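You operate a simulated robot arm through the tools that you are given. There is no shell and no other tool. Be economical: measure what you need, move in short steps, check, and stop when the job is done.

Carry out the task below with a simulated two-armed robot. There is one attempt and no reset: what you move stays moved.

## Task
Pick up the black engine funnel with one hand, pass it to the other hand and put it on the middle shelf of the cooling rack.

The check looks at the end state, three seconds after you hand in, the way a careful person would. Anything else that was tipped, shoved, dropped, spilled or broken makes it a failure.

## Robot
Two 7-joint arms with two-finger parallel grippers on one trunk, on a base that drives. Base frame: it is fixed to the floor where the robot stands at the start and does not move with it; the origin is under the middle of the robot, x ahead of it, y to its left, z up. Readings come in cm, degrees, newtons and seconds.
The left shoulder is at the start at [6.1, 19.6, 62.9], the right one opposite. With the tool pointing down near the work surface each hand reaches from about 10 to 66 cm from the robot's upright axis, wherever it stands, measured 20 degrees to its own side. Places, roughly: black engine funnel (10x10x12 cm) [50, -20, 20]; middle shelf of the cooling rack [-270, 270, 40]. Payload 1.57 kg a hand.
The TCP of each hand is the grasp point between the finger pads, 3 cm short of the fingertips. In the tool frame z runs along the fingers and y along their closing line. Largest opening 11 cm; finger width 2.4, thickness 1.2; the body of the gripper, 4.8 by 11.2 cm, starts 7.8 cm behind the TCP.
Orientation is that of the tool frame in the base frame, as [roll, pitch, yaw] about the fixed x, y, z axes, in that order (R = Rz(yaw) Ry(pitch) Rx(roll)). With the fingers straight down and closing along the base's y, the tool's x points along the base's -x, its y along +y and its z along -z.

## Interface
- The arms move only by the tool nudge_tool. It takes "left_steps", "right_steps" or both (then of equal length, played together; a hand with none holds still); each is a list of rows, each a list of 3 entries, a list of its own where there are three numbers: the turn, a rotation vector about the tool's x, y, z in units of 90 degrees (1.0 is 90 degrees), then the shift along the tool's x, y, z in units of 400 mm (1.0 is 400 mm), then the gripper command, from -1 (fully open) to 1 (shut), values between in proportion. In form: [[[wx, wy, wz], [tx, ty, tz], fingers], ...]. A call has 1 to 10 rows; each row is the pose to reach, as a shift and turn from the pose commanded when the call began, along the tool's axes at that moment. A call with a number of a shift or a turn outside -1 to 1 is refused whole. Each row takes 0.2 s and may step no farther than 5 cm and 8.6 degrees from the row before; otherwise, or with a gripper value out of range, the whole call is refused. A pose out of reach is approached as far as the arm can. The call stops where the force on the tool passes 40 N (or 10 N more than at its start, if that is more) or the arm is blocked; 0.2 s more then pass. The fingers move at their own pace (about 7.2 cm/s each) and stop on an object; they squeeze with about 33 N. The grip force told is the motor's: it shows also when the fingers shut on nothing. Time passes only in rows, and 0.2 s behind the last, so rows that repeat a pose let the fingers close. It gives the time, the measured TCP pose, the force on the tool (base axes), the opening and the grip force at its end, in the units of the frame above (readings bear some noise), with the torque about the TCP (base axes, N m) and any sound that the robot's microphone picked up, and new pictures: "show" is both (left out), scene, wrist or none (wrist: the cameras of the hands that moved).
- Cameras (640 x 400 px; columns grow to the right, rows downward): "scene" is now at [8.08, -3.22, 120.55]; the picture's right is [-0.64, -0.77, 0.00], its down [-0.71, 0.59, -0.38] and it looks along [0.29, -0.24, -0.93] (base axes); focal length 275 px, centre (320, 200). "left" rides on the left gripper at [7, -1.6, -14.1] in its tool frame; the picture's right is [0.23, 0.97, 0.00], its down [-0.85, 0.20, -0.48] and it looks along [-0.47, 0.11, 0.88] (tool axes); focal length 222 px, centre (320, 200). "right" rides on the right gripper at [7, 1.6, -14.1] in its tool frame; the picture's right is [-0.23, 0.97, 0.00], its down [-0.85, -0.20, -0.48] and it looks along [-0.47, -0.11, 0.88] (tool axes); focal length 222 px, centre (320, 200). There is no depth. A picture from a camera that has moved, and an enlarged one, comes with that camera's place and axes in the base frame and with its lens. The place of the scene camera against the robot may be out by one fixed shift of up to 1.8 cm in any direction.
- raise_lower(by): slides the trunk up (or, below 0, down) by that many cm; the arms and the scene camera ride with it, the base frame stays. It gives what a move gives, with no picture.
- drive_base(legs): drives the robot by 1 to 6 legs, each [ahead, left, turn to the left] in cm, cm and degrees, along the robot's own axes; the way and the turn of a leg run together, so that a leg with both is an arc; at most 150 cm and 180 degrees a leg. The arms and the cameras ride along, it lands a little off, and it stops where it bumps. It gives what a move gives, and a new picture of the scene camera.
- head_to(pan, tilt): turns the head with the scene camera to pan (to the left, within 86 degrees either way) and tilt (down, from -29 to 69), counted from straight ahead of the robot. It gives what a move gives, and a new picture of the scene camera.
- zoom(camera, box): a new picture of the part [left, top, right, bottom] of that camera's present view, enlarged. No time passes.
- job_done(): hands the job in; it is judged then, once.

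Go step by step. Nothing tells you exact positions but the pictures and the camera data: compare them with the known pose of the tool, close in by small moves and look again before you grip or let go. The budget is 120 turns and 260 pictures, counting those below and the enlarged ones. Unless the task says otherwise, let go and move clear before handing in, and close with one line.

The tools are called after ">>>" as name(argument=value, ...) on one line, values as JSON. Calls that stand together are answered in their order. nudge_tool: Moves the arms, as the interface text tells. Its arguments: {"type":"object","properties":{"left_steps":{"type":"array"},"right_steps":{"type":"array"},"show":{"type":"string","enum":["both","scene","wrist","none"]}},"required":[]} The other tools are called the same way: raise_lower (by) slides the trunk up or down; drive_base (legs) drives the base; head_to (pan, tilt) turns the head that bears the scene camera; zoom (camera, box) takes an enlarged picture of a part of a camera's view; job_done () hands the job in.

At the start:

```text
clock: 0.0
left_tool_pos: [31.15, 1.88, 40.68]
left_tool_rot: [179.9, -0.2, 179.8]
left_force: [-0.5, 0.2, -0.7]
left_torque: [0.01, 0.02, -0.03]
left_finger_gap: 11.0
left_gripper_force: 0.1
right_tool_pos: [32.0, -31.53, 38.72]
right_tool_rot: [179.8, 0.0, 179.9]
right_force: [0.4, 0.2, 0.3]
right_torque: [0.04, -0.02, 0.03]
right_finger_gap: 10.99
right_gripper_force: 0.1
trunk travel left (down, up): [-22.5, 76.5]
robot x, y, heading: [-0.09, -0.1, 0.2]
head pan, tilt: [-39.8, 67.7]
```

scene: 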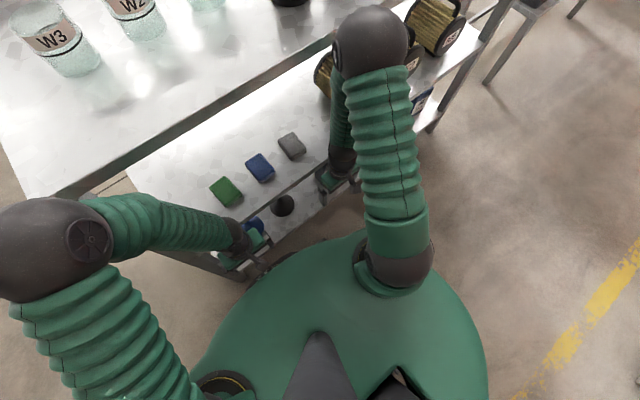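
right: 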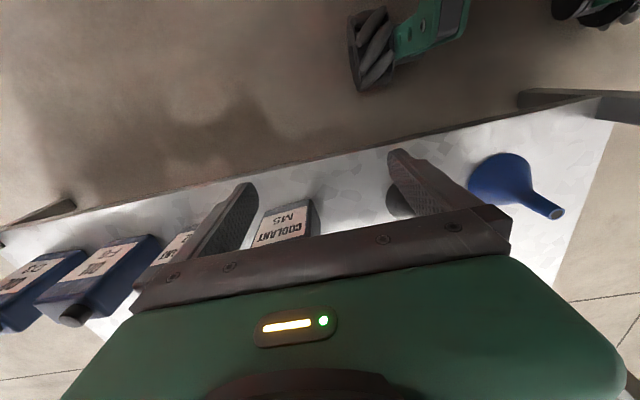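
left: 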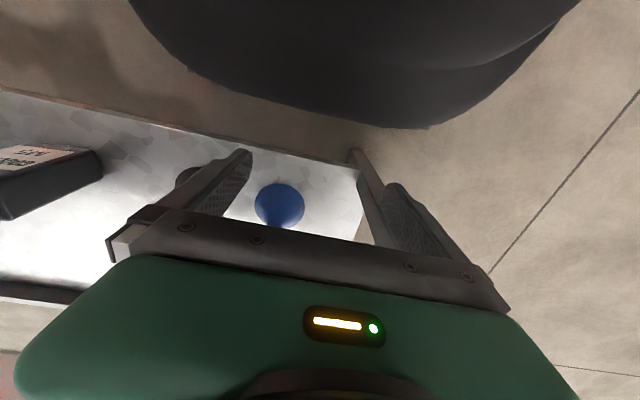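

I see a bench with an upper top and a lower shelf holding bottles, small boxes, a blue funnel and perhaps a black one. I'll look at it from a better angle.

>>> head_to(pan=-15, tilt=60)

>>> zoom(camera="right", box=[200, 80, 640, 355])

```text
clock: 0.9
left_tool_pos: [31.16, 1.81, 40.76]
left_tool_rot: [-179.9, 0.0, -180.0]
left_force: [-0.1, 0.4, -1.0]
left_torque: [0.0, 0.03, -0.03]
left_finger_gap: 10.97
left_gripper_force: 0.1
right_tool_pos: [31.94, -31.47, 38.67]
right_tool_rot: [-179.9, 0.0, 179.9]
right_force: [0.3, 0.3, 0.2]
right_torque: [0.0, 0.03, -0.01]
right_finger_gap: 11.01
right_gripper_force: 0.0
trunk travel left (down, up): [-22.5, 76.5]
robot x, y, heading: [-0.21, 0.05, 0.1]
head pan, tilt: [-15.0, 60.0]
camera scene: at [10.12, -1.28, 121.39], right [-0.26, -0.97, 0.0], down [-0.84, 0.23, -0.5], along [0.48, -0.13, -0.87], focal length 275 px, centre (320, 200)
```

scene: 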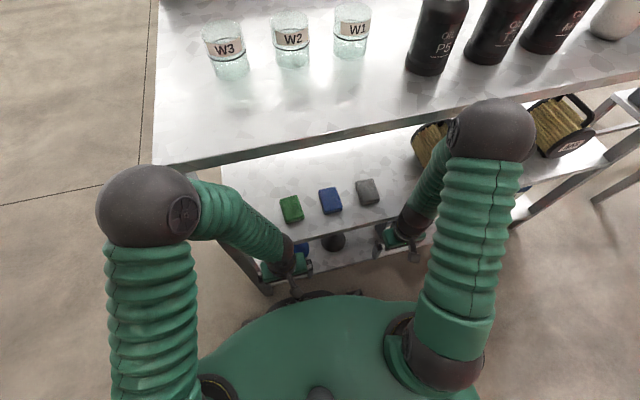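

```text
1.45 times, centred on (420, 218) of right
camera zoom: at [25.02, -30.08, 52.91], right [0.23, 0.97, 0.0], down [0.86, -0.2, 0.48], along [0.47, -0.11, -0.88], focal length 323 px, centre (174, 174)
```

zoom: 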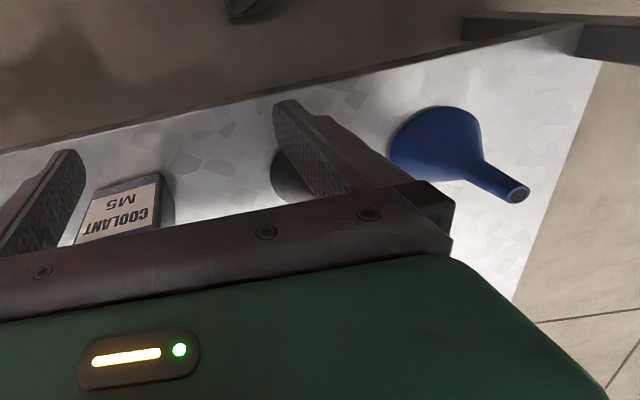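

The black funnel appears below the front edge of the sponge shelf. I'll zoom to see the layers.

>>> zoom(camera="scene", box=[230, 160, 450, 300])

>>> zoom(camera="left", box=[0, 60, 400, 310])

```text
2.86 times, centred on (340, 230) of scene
camera zoom: at [10.12, -1.28, 121.39], right [-0.26, -0.97, 0.0], down [-0.84, 0.23, -0.5], along [0.48, -0.13, -0.87], focal length 785 px, centre (263, 114)
```

zoom: 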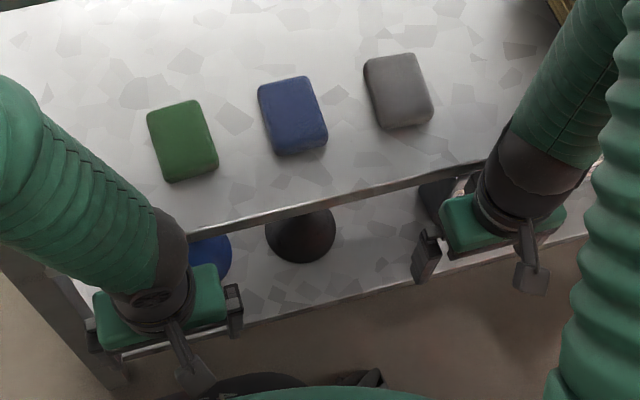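

```text
1.60 times, centred on (200, 185) of left
camera zoom: at [24.06, 0.19, 54.84], right [-0.23, 0.97, 0.0], down [0.86, 0.2, 0.48], along [0.47, 0.11, -0.88], focal length 355 px, centre (512, 224)
```

zoom: 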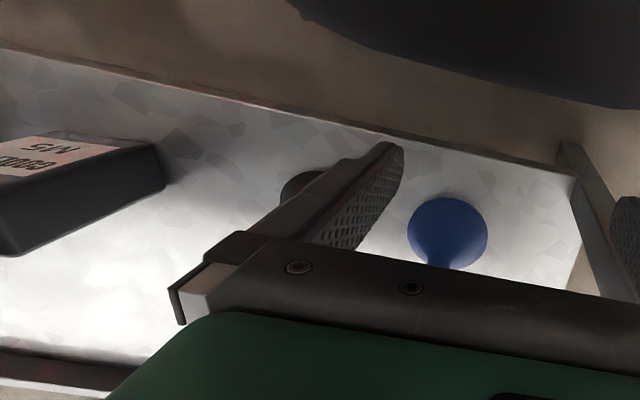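

The funnel stands mouth-down, spout up, on the lower shelf, near [48, -18], partly under the sponge shelf. I'll back off to see the heights obliquely.

>>> drive_base(legs=[[-40, 0, 0]])

>>> head_to(pan=-20, tilt=45)

>>> zoom(camera="right", box=[0, 0, 640, 400])

>>> zoom(camera="left", box=[0, 0, 640, 400])

```text
clock: 3.4
left_tool_pos: [-8.58, 1.87, 40.8]
left_tool_rot: [-180.0, 0.1, -180.0]
left_force: [0.2, -0.2, -1.3]
left_torque: [0.01, 0.03, 0.0]
left_finger_gap: 10.99
left_gripper_force: 0.0
right_tool_pos: [-7.82, -31.66, 38.67]
right_tool_rot: [180.0, 0.1, -180.0]
right_force: [-0.7, 0.4, 0.2]
right_torque: [0.02, 0.03, 0.01]
right_finger_gap: 11.01
right_gripper_force: 0.0
trunk travel left (down, up): [-22.5, 76.5]
robot x, y, heading: [-40.05, -0.25, -0.0]
head pan, tilt: [-15.0, 60.0]
camera scene: at [-29.6, -1.28, 121.39], right [-0.26, -0.97, 0.0], down [-0.84, 0.22, -0.5], along [0.48, -0.13, -0.87], focal length 275 px, centre (320, 200)
```

scene: 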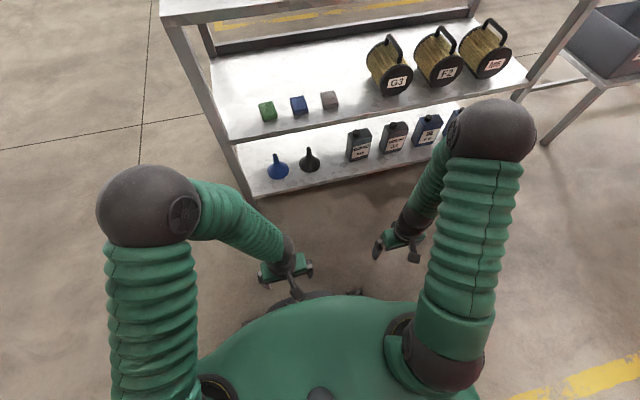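

```text
clock: 4.1
left_tool_pos: [-8.6, 1.8, 40.73]
left_tool_rot: [-180.0, 0.0, 179.9]
left_force: [0.8, 0.1, -0.1]
left_torque: [0.01, 0.03, 0.01]
left_finger_gap: 11.01
left_gripper_force: 0.1
right_tool_pos: [-7.64, -31.5, 38.73]
right_tool_rot: [-180.0, 0.0, 180.0]
right_force: [0.2, -0.1, 0.6]
right_torque: [-0.03, 0.01, 0.01]
right_finger_gap: 10.98
right_gripper_force: 0.1
trunk travel left (down, up): [-22.5, 76.5]
robot x, y, heading: [-39.52, 0.17, -0.1]
head pan, tilt: [-20.0, 45.0]
camera scene: at [-28.34, -2.34, 123.33], right [-0.34, -0.94, 0.0], down [-0.67, 0.24, -0.7], along [0.66, -0.24, -0.71], focal length 275 px, centre (320, 200)
```

scene: 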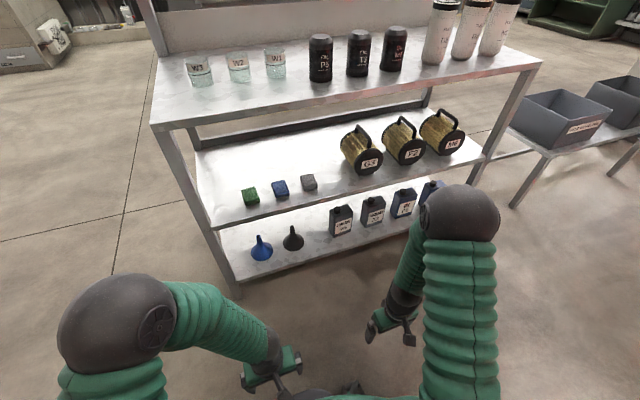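

```text
1.00 times, centred on (320, 200) of right (not enlarged: the box is as wide or as high as the picture)
camera zoom: at [-14.67, -30.06, 52.94], right [0.23, 0.97, 0.0], down [0.85, -0.2, 0.48], along [0.47, -0.11, -0.88], focal length 222 px, centre (320, 200)
```

zoom: 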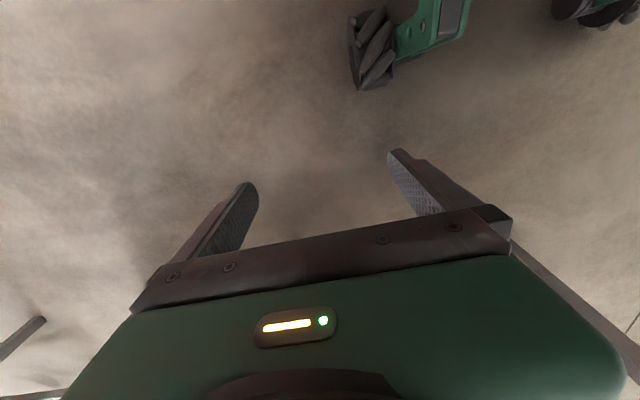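

```text
1.00 times, centred on (320, 200) of left (not enlarged: the box is as wide or as high as the picture)
camera zoom: at [-15.65, 0.2, 54.87], right [-0.23, 0.97, 0.0], down [0.85, 0.2, 0.48], along [0.47, 0.11, -0.88], focal length 222 px, centre (320, 200)
```

zoom: 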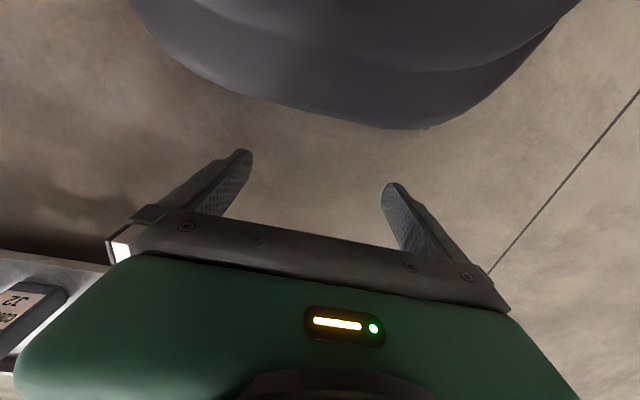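

>>> zoom(camera="scene", box=[190, 150, 430, 300])

```text
2.67 times, centred on (310, 225) of scene
camera zoom: at [-28.34, -2.34, 123.33], right [-0.34, -0.94, 0.0], down [-0.67, 0.24, -0.7], along [0.66, -0.24, -0.71], focal length 733 px, centre (347, 133)
```

zoom: 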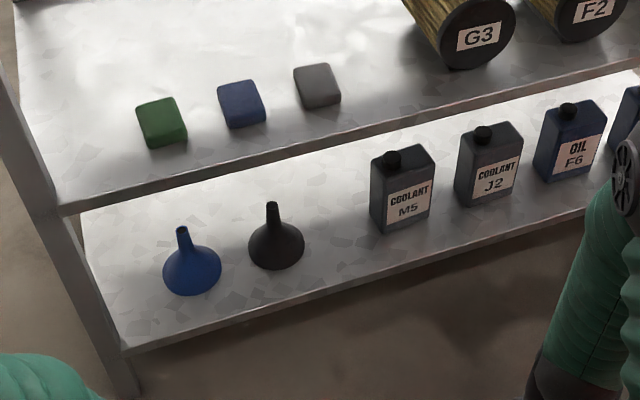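

Layout: lower shelf at z≈14, front edge x≈38, and the sponge shelf above it at z≈48. The funnel is at about [50, -17.3], spout tip at z≈26, so I'll come in under the shelf with the right hand tilted forward. I'll set up that pose here in the open and move the left hand aside.

>>> nudge_tool(right_steps=[[[0, -0.0611, 0], [-0.035, 0.035, 0], -0.1], [[0, -0.1222, 0], [-0.07, 0.07, 0], -0.1], [[0, -0.1833, 0], [-0.105, 0.105, 0], -0.1], [[0, -0.2444, 0], [-0.14, 0.14, 0], -0.1], [[0, -0.3055, 0], [-0.175, 0.175, 0], -0.1], [[0, -0.3666, 0], [-0.21, 0.21, 0], -0.1], [[0, -0.4277, 0], [-0.245, 0.245, 0], -0.1], [[0, -0.4888, 0], [-0.28, 0.28, 0], -0.1], [[0, -0.55, 0], [-0.315, 0.315, 0], -0.1], [[0, -0.611, 0], [-0.35, 0.35, 0], -0.1]], left_steps=[[[0, 0, 0], [0, 0.035, 0], -1], [[0, 0, 0], [0, 0.07, 0], -1], [[0, 0, 0], [0, 0.105, 0], -1], [[0, 0, 0], [0, 0.14, 0], -1], [[0, 0, 0], [0, 0.175, 0], -1], [[0, 0, 0], [0, 0.21, 0], -1], [[0, 0, 0], [0, 0.245, 0], -1], [[0, 0, 0], [0, 0.28, 0], -1], [[0, 0, 0], [0, 0.315, 0], -1], [[0, 0, 0], [0, 0.35, 0], -1]], show="both")

```text
clock: 6.3
left_tool_pos: [-8.68, 15.91, 40.72]
left_tool_rot: [179.9, 0.0, -180.0]
left_force: [-0.6, -0.2, -0.2]
left_torque: [0.0, 0.02, 0.01]
left_finger_gap: 11.02
left_gripper_force: 0.0
right_tool_pos: [6.37, -17.37, 38.76]
right_tool_rot: [-179.9, 55.2, -179.9]
right_force: [0.1, 0.5, 0.0]
right_torque: [0.03, -0.03, 0.02]
right_finger_gap: 6.04
right_gripper_force: 0.1
trunk travel left (down, up): [-22.5, 76.5]
robot x, y, heading: [-39.6, 0.05, -0.1]
head pan, tilt: [-20.0, 45.0]
camera scene: at [-28.3, -2.17, 123.33], right [-0.34, -0.94, 0.0], down [-0.67, 0.24, -0.71], along [0.66, -0.24, -0.71], focal length 275 px, centre (320, 200)
camera right: at [-9.21, -15.95, 41.13], right [0.13, 0.97, 0.19], down [0.1, -0.2, 0.98], along [0.99, -0.11, -0.12], focal length 222 px, centre (320, 200)
camera left: at [-15.69, 14.29, 54.91], right [-0.23, 0.97, 0.0], down [0.85, 0.2, 0.48], along [0.47, 0.11, -0.88], focal length 222 px, centre (320, 200)
```

scene: 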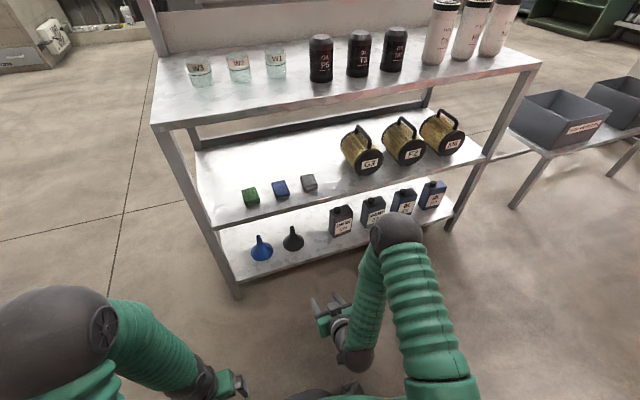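
right: 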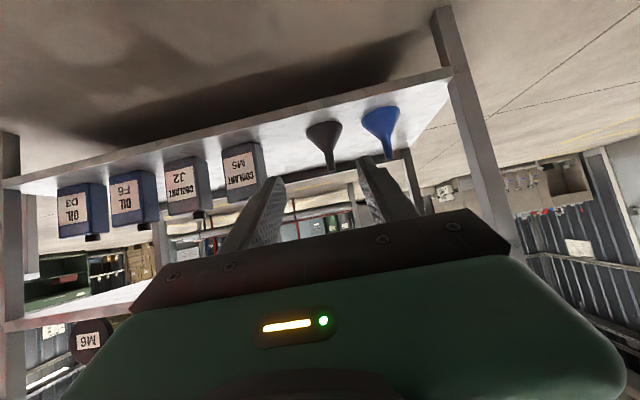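
left: 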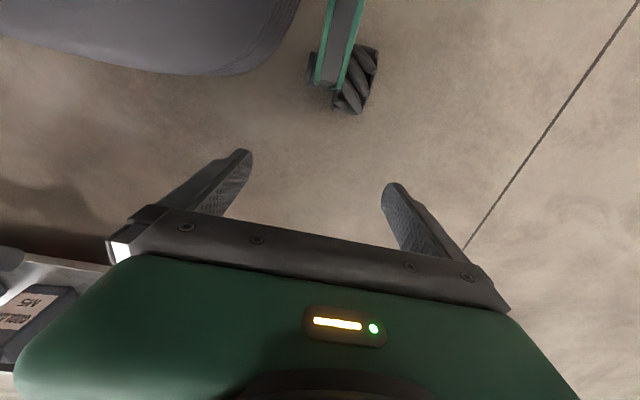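

The wrist camera now sees the black funnel with its spout tip near [50, -18.5, 26]. I'll lower the trunk and drive in, stopping short of the funnel.

>>> raise_lower(by=-14.5)

>>> drive_base(legs=[[33, 0, 0]])

>>> zoom(camera="right", box=[160, 0, 560, 250])

```text
clock: 8.1
left_tool_pos: [-8.76, 15.98, 26.34]
left_tool_rot: [-179.9, 0.2, -180.0]
left_force: [0.3, 0.0, 0.2]
left_torque: [-0.01, -0.04, -0.04]
left_finger_gap: 10.99
left_gripper_force: 0.0
right_tool_pos: [6.32, -17.4, 24.24]
right_tool_rot: [180.0, 55.1, -179.9]
right_force: [0.5, 0.2, 0.5]
right_torque: [0.01, -0.01, 0.0]
right_finger_gap: 6.05
right_gripper_force: 0.0
trunk travel left (down, up): [-8.0, 91.0]
robot x, y, heading: [-39.43, -0.1, -0.1]
head pan, tilt: [-20.0, 45.0]
```

```text
clock: 10.2
left_tool_pos: [24.24, 15.95, 26.42]
left_tool_rot: [180.0, 0.1, -179.9]
left_force: [0.4, 0.4, 0.5]
left_torque: [0.0, -0.02, -0.02]
left_finger_gap: 11.0
left_gripper_force: 0.0
right_tool_pos: [39.28, -17.35, 24.23]
right_tool_rot: [-180.0, 55.0, -179.9]
right_force: [-0.2, -0.9, -0.5]
right_torque: [-0.03, 0.03, -0.01]
right_finger_gap: 6.04
right_gripper_force: 0.0
trunk travel left (down, up): [-8.0, 91.0]
robot x, y, heading: [-6.46, -0.11, 0.2]
head pan, tilt: [-20.0, 45.0]
camera scene: at [4.63, -2.18, 108.83], right [-0.34, -0.94, 0.0], down [-0.67, 0.24, -0.71], along [0.66, -0.24, -0.71], focal length 275 px, centre (320, 200)
```

scene: 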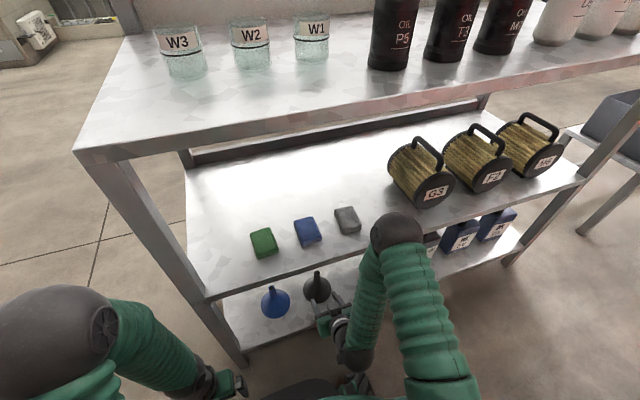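

```text
1.60 times, centred on (360, 125) of right
camera zoom: at [23.74, -15.88, 26.63], right [0.13, 0.97, 0.19], down [0.1, -0.2, 0.97], along [0.99, -0.11, -0.12], focal length 355 px, centre (256, 320)
```

zoom: 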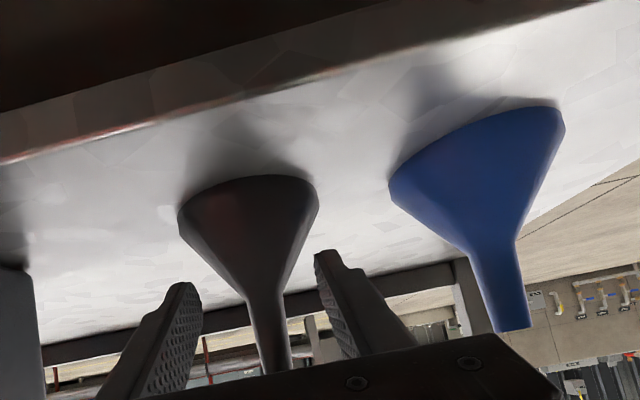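

Funnel centre from the wrist camera is about [50, -17.8], with the spout from z≈21 to 26. I'll flatten the hand to about 10° below horizontal and lower it to spout height, leaving the upper spout free for the other hand.

>>> nudge_tool(right_steps=[[[0, -0.07, 0], [0.009, -0.003, 0.006], -0.1], [[0, -0.14, 0], [0.018, -0.006, 0.012], -0.1], [[0, -0.21, 0], [0.027, -0.01, 0.018], -0.1], [[0, -0.278, 0], [0.035, -0.01, 0.024], -0.1], [[0, -0.278, 0], [0.035, -0.01, 0.024], -0.1]], show="both")

>>> zoom(camera="right", box=[160, 20, 560, 270])

>>> zoom(camera="scene", box=[230, 230, 430, 355])

```text
clock: 11.4
left_tool_pos: [24.32, 16.05, 26.52]
left_tool_rot: [-179.7, 0.3, -179.9]
left_force: [0.5, -0.5, -0.7]
left_torque: [0.0, 0.02, 0.01]
left_finger_gap: 11.0
left_gripper_force: 0.0
right_tool_pos: [39.31, -17.65, 23.08]
right_tool_rot: [-178.8, 80.5, -178.7]
right_force: [0.6, -0.5, -0.3]
right_torque: [0.01, 0.02, 0.0]
right_finger_gap: 6.05
right_gripper_force: 0.1
trunk travel left (down, up): [-8.0, 91.0]
robot x, y, heading: [-6.74, 0.17, 0.1]
head pan, tilt: [-20.0, 45.0]
camera scene: at [4.3, -1.78, 109.04], right [-0.34, -0.94, 0.0], down [-0.66, 0.24, -0.71], along [0.67, -0.24, -0.71], focal length 275 px, centre (320, 200)
camera right: at [24.16, -16.25, 18.55], right [0.04, 0.97, 0.22], down [-0.33, -0.2, 0.92], along [0.94, -0.11, 0.31], focal length 222 px, centre (320, 200)
```

scene: 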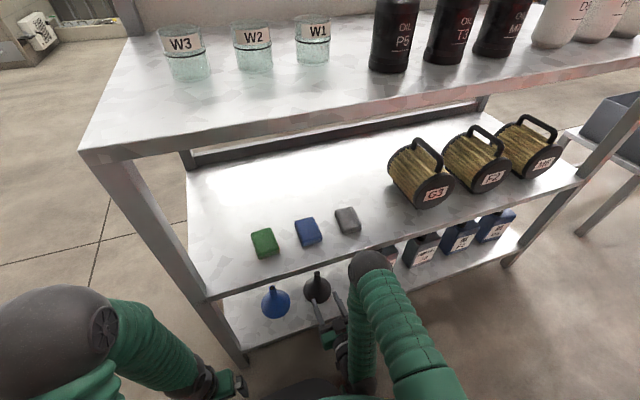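
right: 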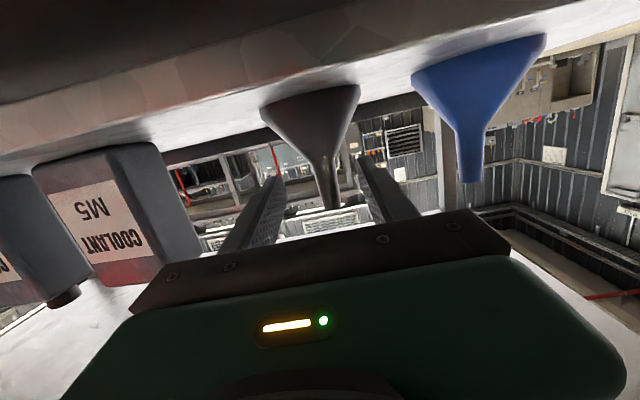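

```text
1.60 times, centred on (360, 145) of right
camera zoom: at [24.16, -16.25, 18.55], right [0.04, 0.97, 0.22], down [-0.33, -0.2, 0.92], along [0.94, -0.11, 0.31], focal length 355 px, centre (256, 288)
```

zoom: 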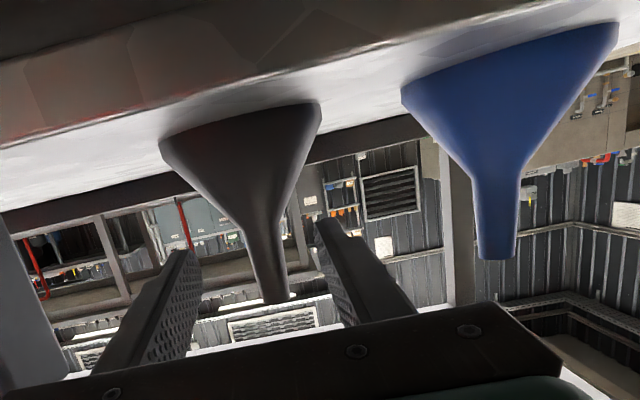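

```text
3.20 times, centred on (330, 292) of scene
camera zoom: at [4.3, -1.78, 109.04], right [-0.34, -0.94, 0.0], down [-0.66, 0.24, -0.71], along [0.67, -0.24, -0.71], focal length 880 px, centre (288, -96)
```

zoom: 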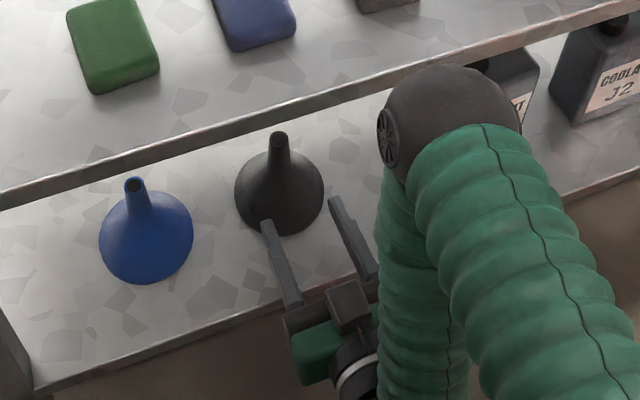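

The spout estimate is about [48, -17.8], reaching z≈27 with its neck at z≈22. The elbow is near the upper shelf's edge, so I'll back the base 9 cm and reach in by extending the arm instead.

>>> drive_base(legs=[[-9, 0, 0]])

>>> nudge_tool(right_steps=[[[0, 0, 0], [-0.0082, 0, 0.049], -0.1], [[0, 0, 0], [-0.0165, 0, 0.0986], -0.1], [[0, 0, 0], [-0.0247, 0, 0.148], -0.1], [[0, 0, 0], [-0.033, 0, 0.197], -0.1], [[0, 0, 0], [-0.041, 0, 0.2465], -0.1], [[0, 0, 0], [-0.045, 0, 0.27], -0.1], [[0, 0, 0], [-0.045, 0, 0.27], -0.1]], show="both")

```text
clock: 12.5
left_tool_pos: [15.04, 16.02, 26.48]
left_tool_rot: [-179.7, 0.3, -179.8]
left_force: [-0.3, 0.4, 0.2]
left_torque: [0.01, -0.03, 0.03]
left_finger_gap: 11.01
left_gripper_force: 0.0
right_tool_pos: [30.27, -17.69, 23.07]
right_tool_rot: [-178.8, 80.5, -178.7]
right_force: [-0.2, 0.8, -0.2]
right_torque: [-0.01, 0.01, 0.02]
right_finger_gap: 6.05
right_gripper_force: 0.1
trunk travel left (down, up): [-8.0, 91.0]
robot x, y, heading: [-15.98, -0.12, 0.2]
head pan, tilt: [-20.0, 45.0]
camera scene: at [-4.91, -1.63, 108.97], right [-0.34, -0.94, 0.0], down [-0.66, 0.24, -0.71], along [0.67, -0.24, -0.7], focal length 275 px, centre (320, 200)
```

scene: 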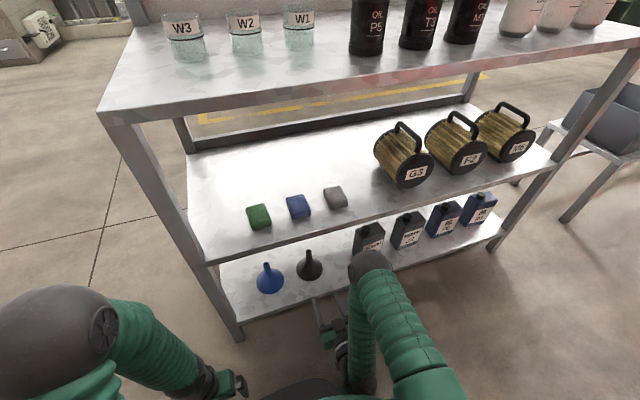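

```text
clock: 14.1
left_tool_pos: [15.21, 15.9, 26.34]
left_tool_rot: [-180.0, 0.1, -179.7]
left_force: [0.1, -0.4, 0.9]
left_torque: [0.01, -0.03, 0.02]
left_finger_gap: 10.99
left_gripper_force: 0.0
right_tool_pos: [41.32, -17.6, 22.57]
right_tool_rot: [179.3, 80.2, 179.5]
right_force: [0.3, -0.1, 0.3]
right_torque: [0.02, -0.02, -0.01]
right_finger_gap: 6.06
right_gripper_force: 0.0
trunk travel left (down, up): [-8.0, 91.0]
robot x, y, heading: [-15.75, -0.12, 0.1]
head pan, tilt: [-20.0, 45.0]
camera scene: at [-4.4, -2.16, 108.83], right [-0.34, -0.94, 0.0], down [-0.67, 0.24, -0.71], along [0.66, -0.24, -0.71], focal length 275 px, centre (320, 200)
camera right: at [26.18, -16.18, 18.15], right [0.03, 0.97, 0.23], down [-0.32, -0.2, 0.92], along [0.95, -0.11, 0.31], focal length 222 px, centre (320, 200)
```

scene: 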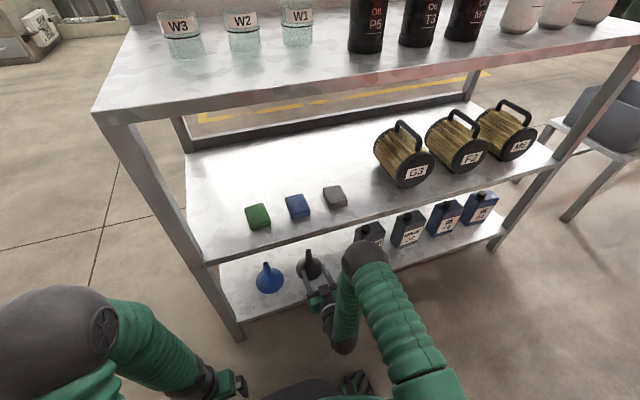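
right: 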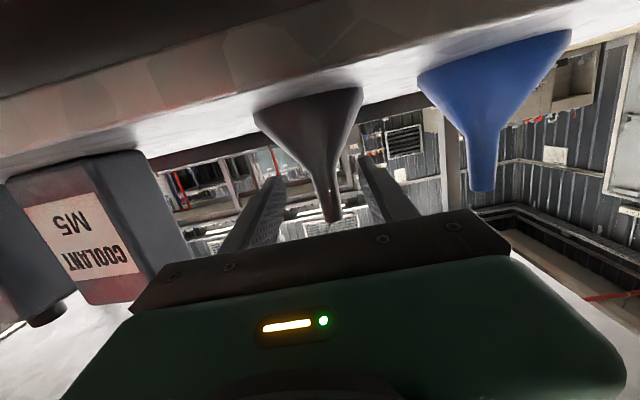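

The spout is centred between the fingers and the elbow stays clear of the shelf. Advancing about 5 cm.

>>> nudge_tool(right_steps=[[[0, 0, 0], [-0.007, -0.001, 0.033], -0.1], [[0, 0, 0], [-0.014, -0.002, 0.066], -0.1], [[0, 0, 0], [-0.021, -0.003, 0.1], -0.1], [[0, 0, 0], [-0.028, -0.004, 0.132], -0.1], [[0, 0, 0], [-0.028, -0.004, 0.132], -0.1]], show="wrist")

>>> zoom(camera="scene", box=[240, 220, 400, 320])

```text
clock: 15.3
left_tool_pos: [15.07, 15.98, 26.32]
left_tool_rot: [179.9, 0.1, -179.8]
left_force: [0.0, 0.2, 0.3]
left_torque: [0.03, 0.0, -0.01]
left_finger_gap: 11.01
left_gripper_force: 0.0
right_tool_pos: [46.66, -17.72, 22.71]
right_tool_rot: [179.2, 80.3, 179.6]
right_force: [-0.2, 0.0, 0.3]
right_torque: [-0.03, 0.01, -0.01]
right_finger_gap: 6.04
right_gripper_force: 0.1
trunk travel left (down, up): [-8.0, 91.0]
robot x, y, heading: [-15.86, 0.19, 0.4]
head pan, tilt: [-20.0, 45.0]
camera right: at [31.51, -16.31, 18.3], right [0.03, 0.97, 0.23], down [-0.32, -0.2, 0.92], along [0.95, -0.11, 0.31], focal length 222 px, centre (320, 200)
```

right: 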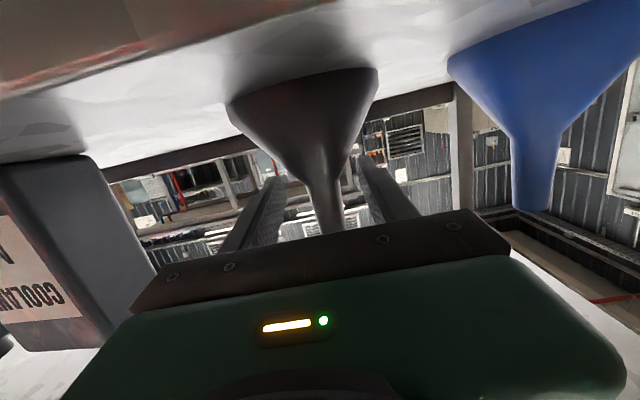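

```text
4.00 times, centred on (320, 270) of scene
camera zoom: at [-4.39, -2.17, 108.83], right [-0.34, -0.94, 0.0], down [-0.67, 0.24, -0.71], along [0.66, -0.24, -0.71], focal length 1099 px, centre (320, -80)
```

zoom: 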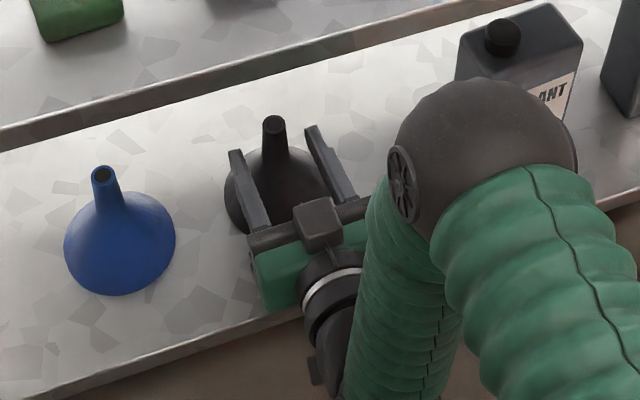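

Fingers straddle the spout, with tips slightly past it. I'll go 1.2 cm further and close.

>>> nudge_tool(right_steps=[[[0, 0, 0], [-0.005, 0.008, 0.03], -0.1], [[0, 0, 0], [-0.005, 0.008, 0.03], -0.1], [[0, 0, 0], [-0.005, 0.008, 0.03], 0.3], [[0, 0, 0], [-0.005, 0.008, 0.03], 0.6], [[0, 0, 0], [-0.005, 0.008, 0.03], 1], [[0, 0, 0], [-0.005, 0.008, 0.03], 1], [[0, 0, 0], [-0.005, 0.008, 0.03], 1]], show="wrist")

>>> zoom(camera="scene", box=[240, 220, 400, 320])

```text
clock: 16.9
left_tool_pos: [15.17, 15.99, 26.4]
left_tool_rot: [-180.0, 0.2, -179.8]
left_force: [-0.1, 0.3, 0.8]
left_torque: [-0.01, 0.0, 0.0]
left_finger_gap: 11.0
left_gripper_force: 0.1
right_tool_pos: [47.99, -17.46, 23.17]
right_tool_rot: [179.5, 80.6, 179.9]
right_force: [8.4, 1.3, 25.3]
right_torque: [0.06, -0.31, 0.03]
right_finger_gap: 2.66
right_gripper_force: 33.1
trunk travel left (down, up): [-8.0, 91.0]
robot x, y, heading: [-15.92, 0.1, 0.5]
head pan, tilt: [-20.0, 45.0]
camera right: at [32.86, -15.87, 18.67], right [0.03, 0.97, 0.23], down [-0.33, -0.2, 0.92], along [0.94, -0.1, 0.32], focal length 222 px, centre (320, 200)
```

right: 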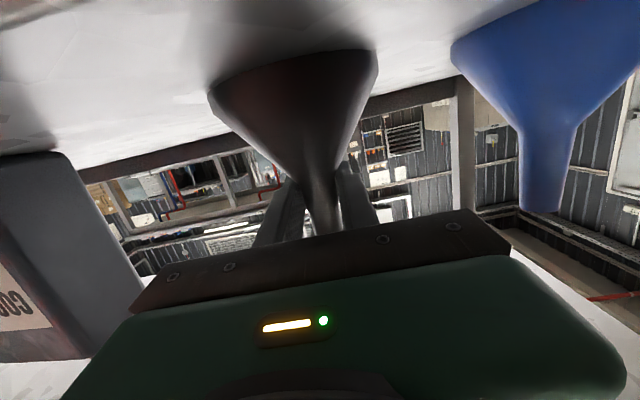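

```text
4.00 times, centred on (320, 270) of scene
camera zoom: at [-4.73, -2.04, 108.9], right [-0.34, -0.94, 0.0], down [-0.66, 0.24, -0.71], along [0.67, -0.24, -0.71], focal length 1099 px, centre (320, -80)
```

zoom: 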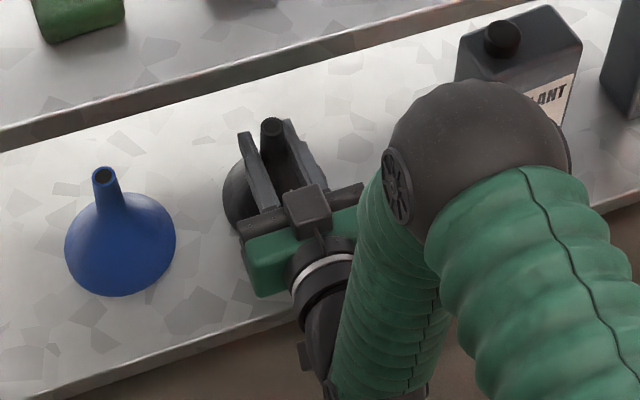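

It gripped at 2.66 cm on the flare of the neck, and the wedge pushed the hand up. I'll release and regrip about 0.9 cm higher on the straighter spout.

>>> nudge_tool(right_steps=[[[0, 0, 0], [0, 0, 0], 0.3], [[0, 0, 0], [0, 0, 0], 0.2], [[0, 0, 0], [-0.022, 0, -0.0037], 0.2], [[0, 0, 0], [-0.022, 0, -0.0037], 0.2], [[0, 0, 0], [-0.022, 0, -0.0037], 0.5], [[0, 0, 0], [-0.022, 0, -0.0037], 1], [[0, 0, 0], [-0.022, 0, -0.0037], 1], [[0, 0, 0], [-0.022, 0, -0.0037], 1]], show="wrist")

```text
clock: 18.7
left_tool_pos: [15.37, 15.99, 26.42]
left_tool_rot: [180.0, 0.1, -179.7]
left_force: [0.1, 0.8, 0.3]
left_torque: [0.0, 0.0, -0.03]
left_finger_gap: 11.01
left_gripper_force: 0.1
right_tool_pos: [47.77, -17.38, 23.83]
right_tool_rot: [179.4, 80.3, 179.5]
right_force: [-1.0, -0.2, -0.2]
right_torque: [0.0, 0.0, 0.03]
right_finger_gap: 2.4
right_gripper_force: 33.1
trunk travel left (down, up): [-8.0, 91.0]
robot x, y, heading: [-15.94, -0.04, 0.2]
head pan, tilt: [-20.0, 45.0]
camera right: at [32.72, -15.96, 19.34], right [0.03, 0.97, 0.23], down [-0.32, -0.2, 0.92], along [0.95, -0.11, 0.31], focal length 222 px, centre (320, 200)
```

right: 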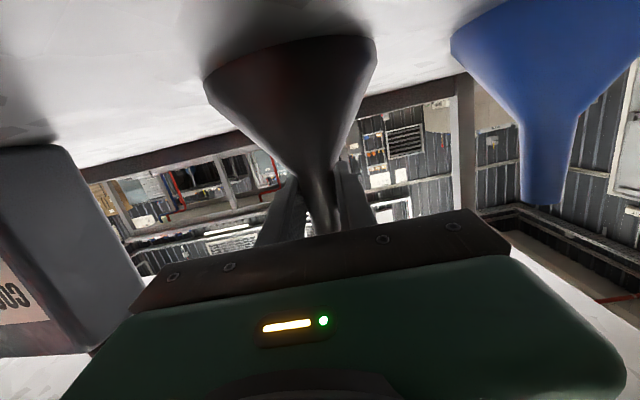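

Clean grip with zero net load. I'll lift 4 cm with the trunk, check, then back straight out.

>>> raise_lower(by=4)

>>> zoom(camera="right", box=[0, 0, 640, 400])

```text
clock: 19.6
left_tool_pos: [15.16, 15.97, 30.32]
left_tool_rot: [180.0, 0.2, -179.9]
left_force: [0.0, 0.1, 0.5]
left_torque: [0.02, 0.01, 0.0]
left_finger_gap: 10.99
left_gripper_force: 0.0
right_tool_pos: [47.84, -17.45, 27.73]
right_tool_rot: [179.3, 80.1, 179.6]
right_force: [-0.1, 0.9, -1.6]
right_torque: [0.02, -0.01, 0.0]
right_finger_gap: 2.4
right_gripper_force: 33.0
trunk travel left (down, up): [-12.0, 87.0]
robot x, y, heading: [-15.87, 0.46, 0.2]
head pan, tilt: [-20.0, 45.0]
```

```text
1.00 times, centred on (320, 200) of right (not enlarged: the box is as wide or as high as the picture)
camera zoom: at [32.72, -15.97, 23.32], right [0.03, 0.97, 0.23], down [-0.32, -0.2, 0.92], along [0.95, -0.11, 0.31], focal length 222 px, centre (320, 200)
```

zoom: 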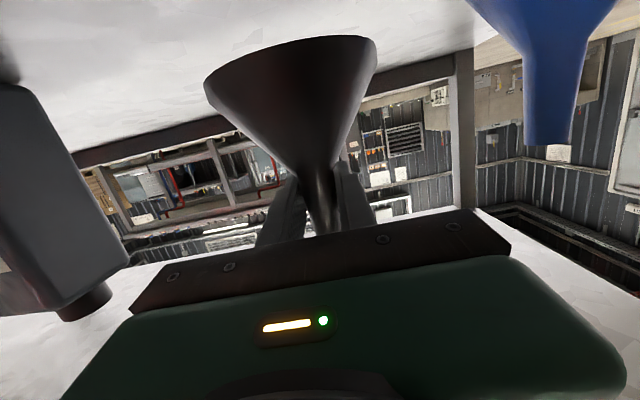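

The funnel is held, weight about 1.5 N. Backing straight out.

>>> drive_base(legs=[[-50, 0, 0]])

>>> head_to(pan=86, tilt=15)

```text
clock: 22.5
left_tool_pos: [-34.47, 15.63, 30.37]
left_tool_rot: [179.9, 0.1, -179.7]
left_force: [0.5, -0.5, -0.1]
left_torque: [-0.01, 0.0, 0.01]
left_finger_gap: 11.02
left_gripper_force: 0.0
right_tool_pos: [-1.75, -17.53, 27.75]
right_tool_rot: [179.2, 80.1, 179.5]
right_force: [0.3, -0.9, -0.9]
right_torque: [-0.01, -0.03, -0.01]
right_finger_gap: 2.4
right_gripper_force: 33.0
trunk travel left (down, up): [-12.0, 87.0]
robot x, y, heading: [-65.66, -0.33, 0.5]
head pan, tilt: [-20.0, 45.0]
camera scene: at [-54.01, -2.4, 112.83], right [-0.34, -0.94, 0.0], down [-0.67, 0.24, -0.71], along [0.66, -0.24, -0.71], focal length 275 px, centre (320, 200)
```

scene: 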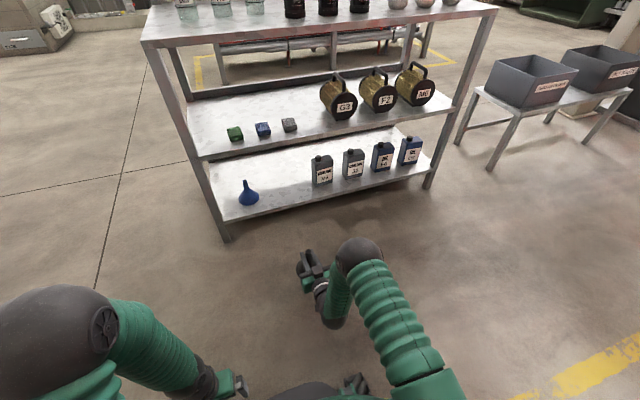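

```text
clock: 24.3
left_tool_pos: [-34.51, 15.81, 30.35]
left_tool_rot: [-180.0, 0.2, -179.7]
left_force: [-0.3, 0.5, 0.3]
left_torque: [-0.01, -0.01, 0.02]
left_finger_gap: 11.02
left_gripper_force: 0.1
right_tool_pos: [-1.68, -17.42, 27.87]
right_tool_rot: [179.3, 80.3, 179.7]
right_force: [-0.3, -0.2, -0.6]
right_torque: [-0.01, 0.02, -0.01]
right_finger_gap: 2.41
right_gripper_force: 32.7
trunk travel left (down, up): [-12.0, 87.0]
robot x, y, heading: [-65.03, -0.36, 0.0]
head pan, tilt: [85.9, 15.0]
camera scene: at [-61.03, 9.68, 117.53], right [1.0, -0.07, 0.0], down [-0.02, -0.26, -0.97], along [0.06, 0.96, -0.26], focal length 275 px, centre (320, 200)
```

scene: 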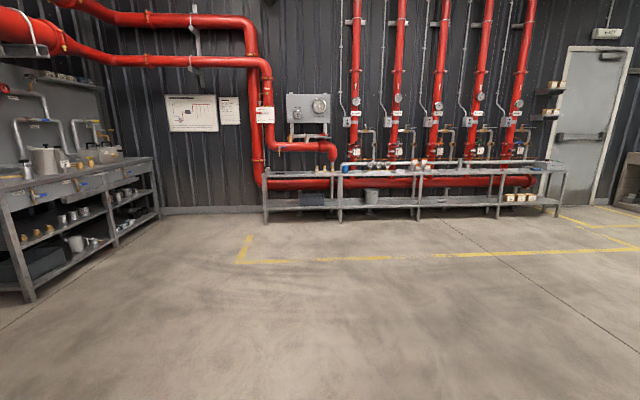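

Floor to the left is clear. I'll turn left 100° and look for the cooling rack.

>>> drive_base(legs=[[0, 0, 100]])

>>> head_to(pan=28, tilt=15)

```text
clock: 29.0
left_tool_pos: [-87.42, 26.62, 30.35]
left_tool_rot: [-180.0, 0.3, -77.8]
left_force: [0.1, 0.4, -0.5]
left_torque: [-0.02, -0.01, 0.01]
left_finger_gap: 10.99
left_gripper_force: 0.0
right_tool_pos: [-61.48, 65.64, 27.85]
right_tool_rot: [179.3, 80.2, -78.4]
right_force: [-0.7, 0.8, -0.6]
right_torque: [0.0, 0.02, 0.05]
right_finger_gap: 2.42
right_gripper_force: 32.9
trunk travel left (down, up): [-12.0, 87.0]
robot x, y, heading: [-65.12, -0.53, 102.3]
head pan, tilt: [85.9, 15.0]
camera scene: at [-74.86, 2.24, 117.53], right [-0.14, 0.99, 0.0], down [0.26, 0.03, -0.97], along [-0.96, -0.14, -0.26], focal length 275 px, centre (320, 200)
```

scene: 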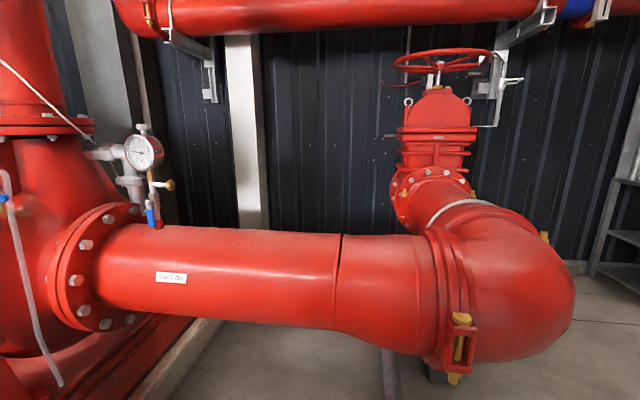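

```text
clock: 30.3
left_tool_pos: [-87.35, 26.58, 30.48]
left_tool_rot: [-180.0, 0.3, -77.8]
left_force: [-0.7, -0.1, -0.6]
left_torque: [0.0, -0.01, 0.0]
left_finger_gap: 11.0
left_gripper_force: 0.0
right_tool_pos: [-61.67, 65.51, 27.85]
right_tool_rot: [179.3, 80.2, -78.4]
right_force: [0.0, -0.1, -0.5]
right_torque: [-0.03, -0.03, 0.0]
right_finger_gap: 2.4
right_gripper_force: 33.7
trunk travel left (down, up): [-12.0, 87.0]
robot x, y, heading: [-65.25, -0.16, 102.1]
head pan, tilt: [28.0, 15.0]
camera scene: at [-71.65, 10.7, 117.51], right [0.76, 0.65, 0.0], down [0.17, -0.2, -0.97], along [-0.62, 0.74, -0.26], focal length 275 px, centre (320, 200)
```

scene: 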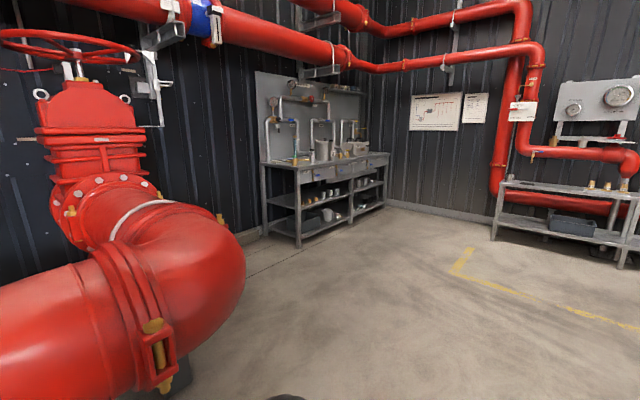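

>>> zoom(camera="scene", box=[230, 70, 430, 260])

>>> head_to(pan=70, tilt=40)

```text
2.11 times, centred on (330, 165) of scene
camera zoom: at [-71.65, 10.7, 117.51], right [0.76, 0.65, 0.0], down [0.17, -0.2, -0.97], along [-0.62, 0.74, -0.26], focal length 579 px, centre (299, 274)
```

zoom: 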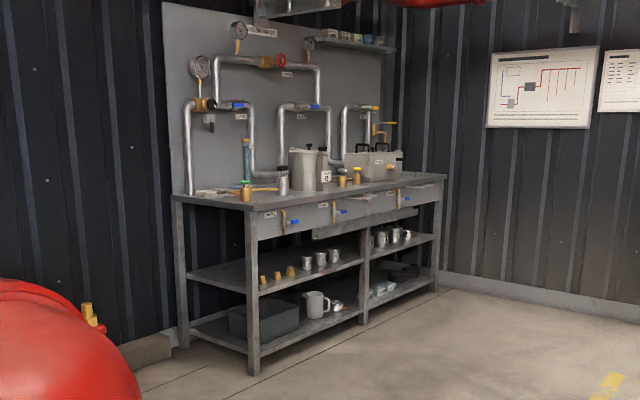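

```text
clock: 31.4
left_tool_pos: [-87.32, 26.67, 30.42]
left_tool_rot: [180.0, 0.2, -77.8]
left_force: [0.2, -0.4, 0.6]
left_torque: [0.0, 0.0, 0.02]
left_finger_gap: 10.98
left_gripper_force: 0.0
right_tool_pos: [-61.59, 65.6, 28.03]
right_tool_rot: [179.3, 80.3, -78.3]
right_force: [-0.1, 0.1, -0.6]
right_torque: [0.03, -0.03, -0.01]
right_finger_gap: 2.39
right_gripper_force: 33.3
trunk travel left (down, up): [-12.0, 87.0]
robot x, y, heading: [-65.84, -0.49, 102.2]
head pan, tilt: [70.0, 40.0]
camera scene: at [-74.04, 4.72, 113.57], right [0.14, 0.99, 0.0], down [0.64, -0.09, -0.77], along [-0.76, 0.1, -0.64], focal length 275 px, centre (320, 200)
```

scene: 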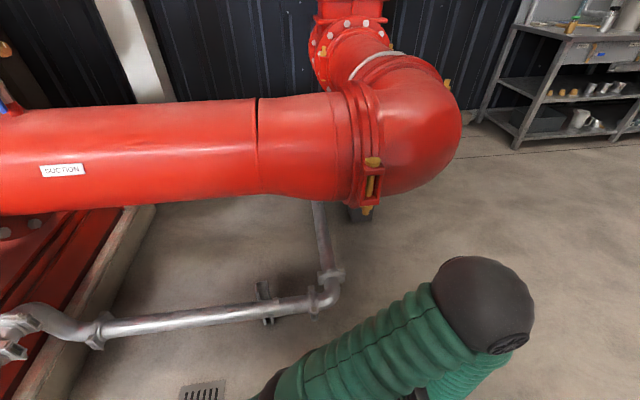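

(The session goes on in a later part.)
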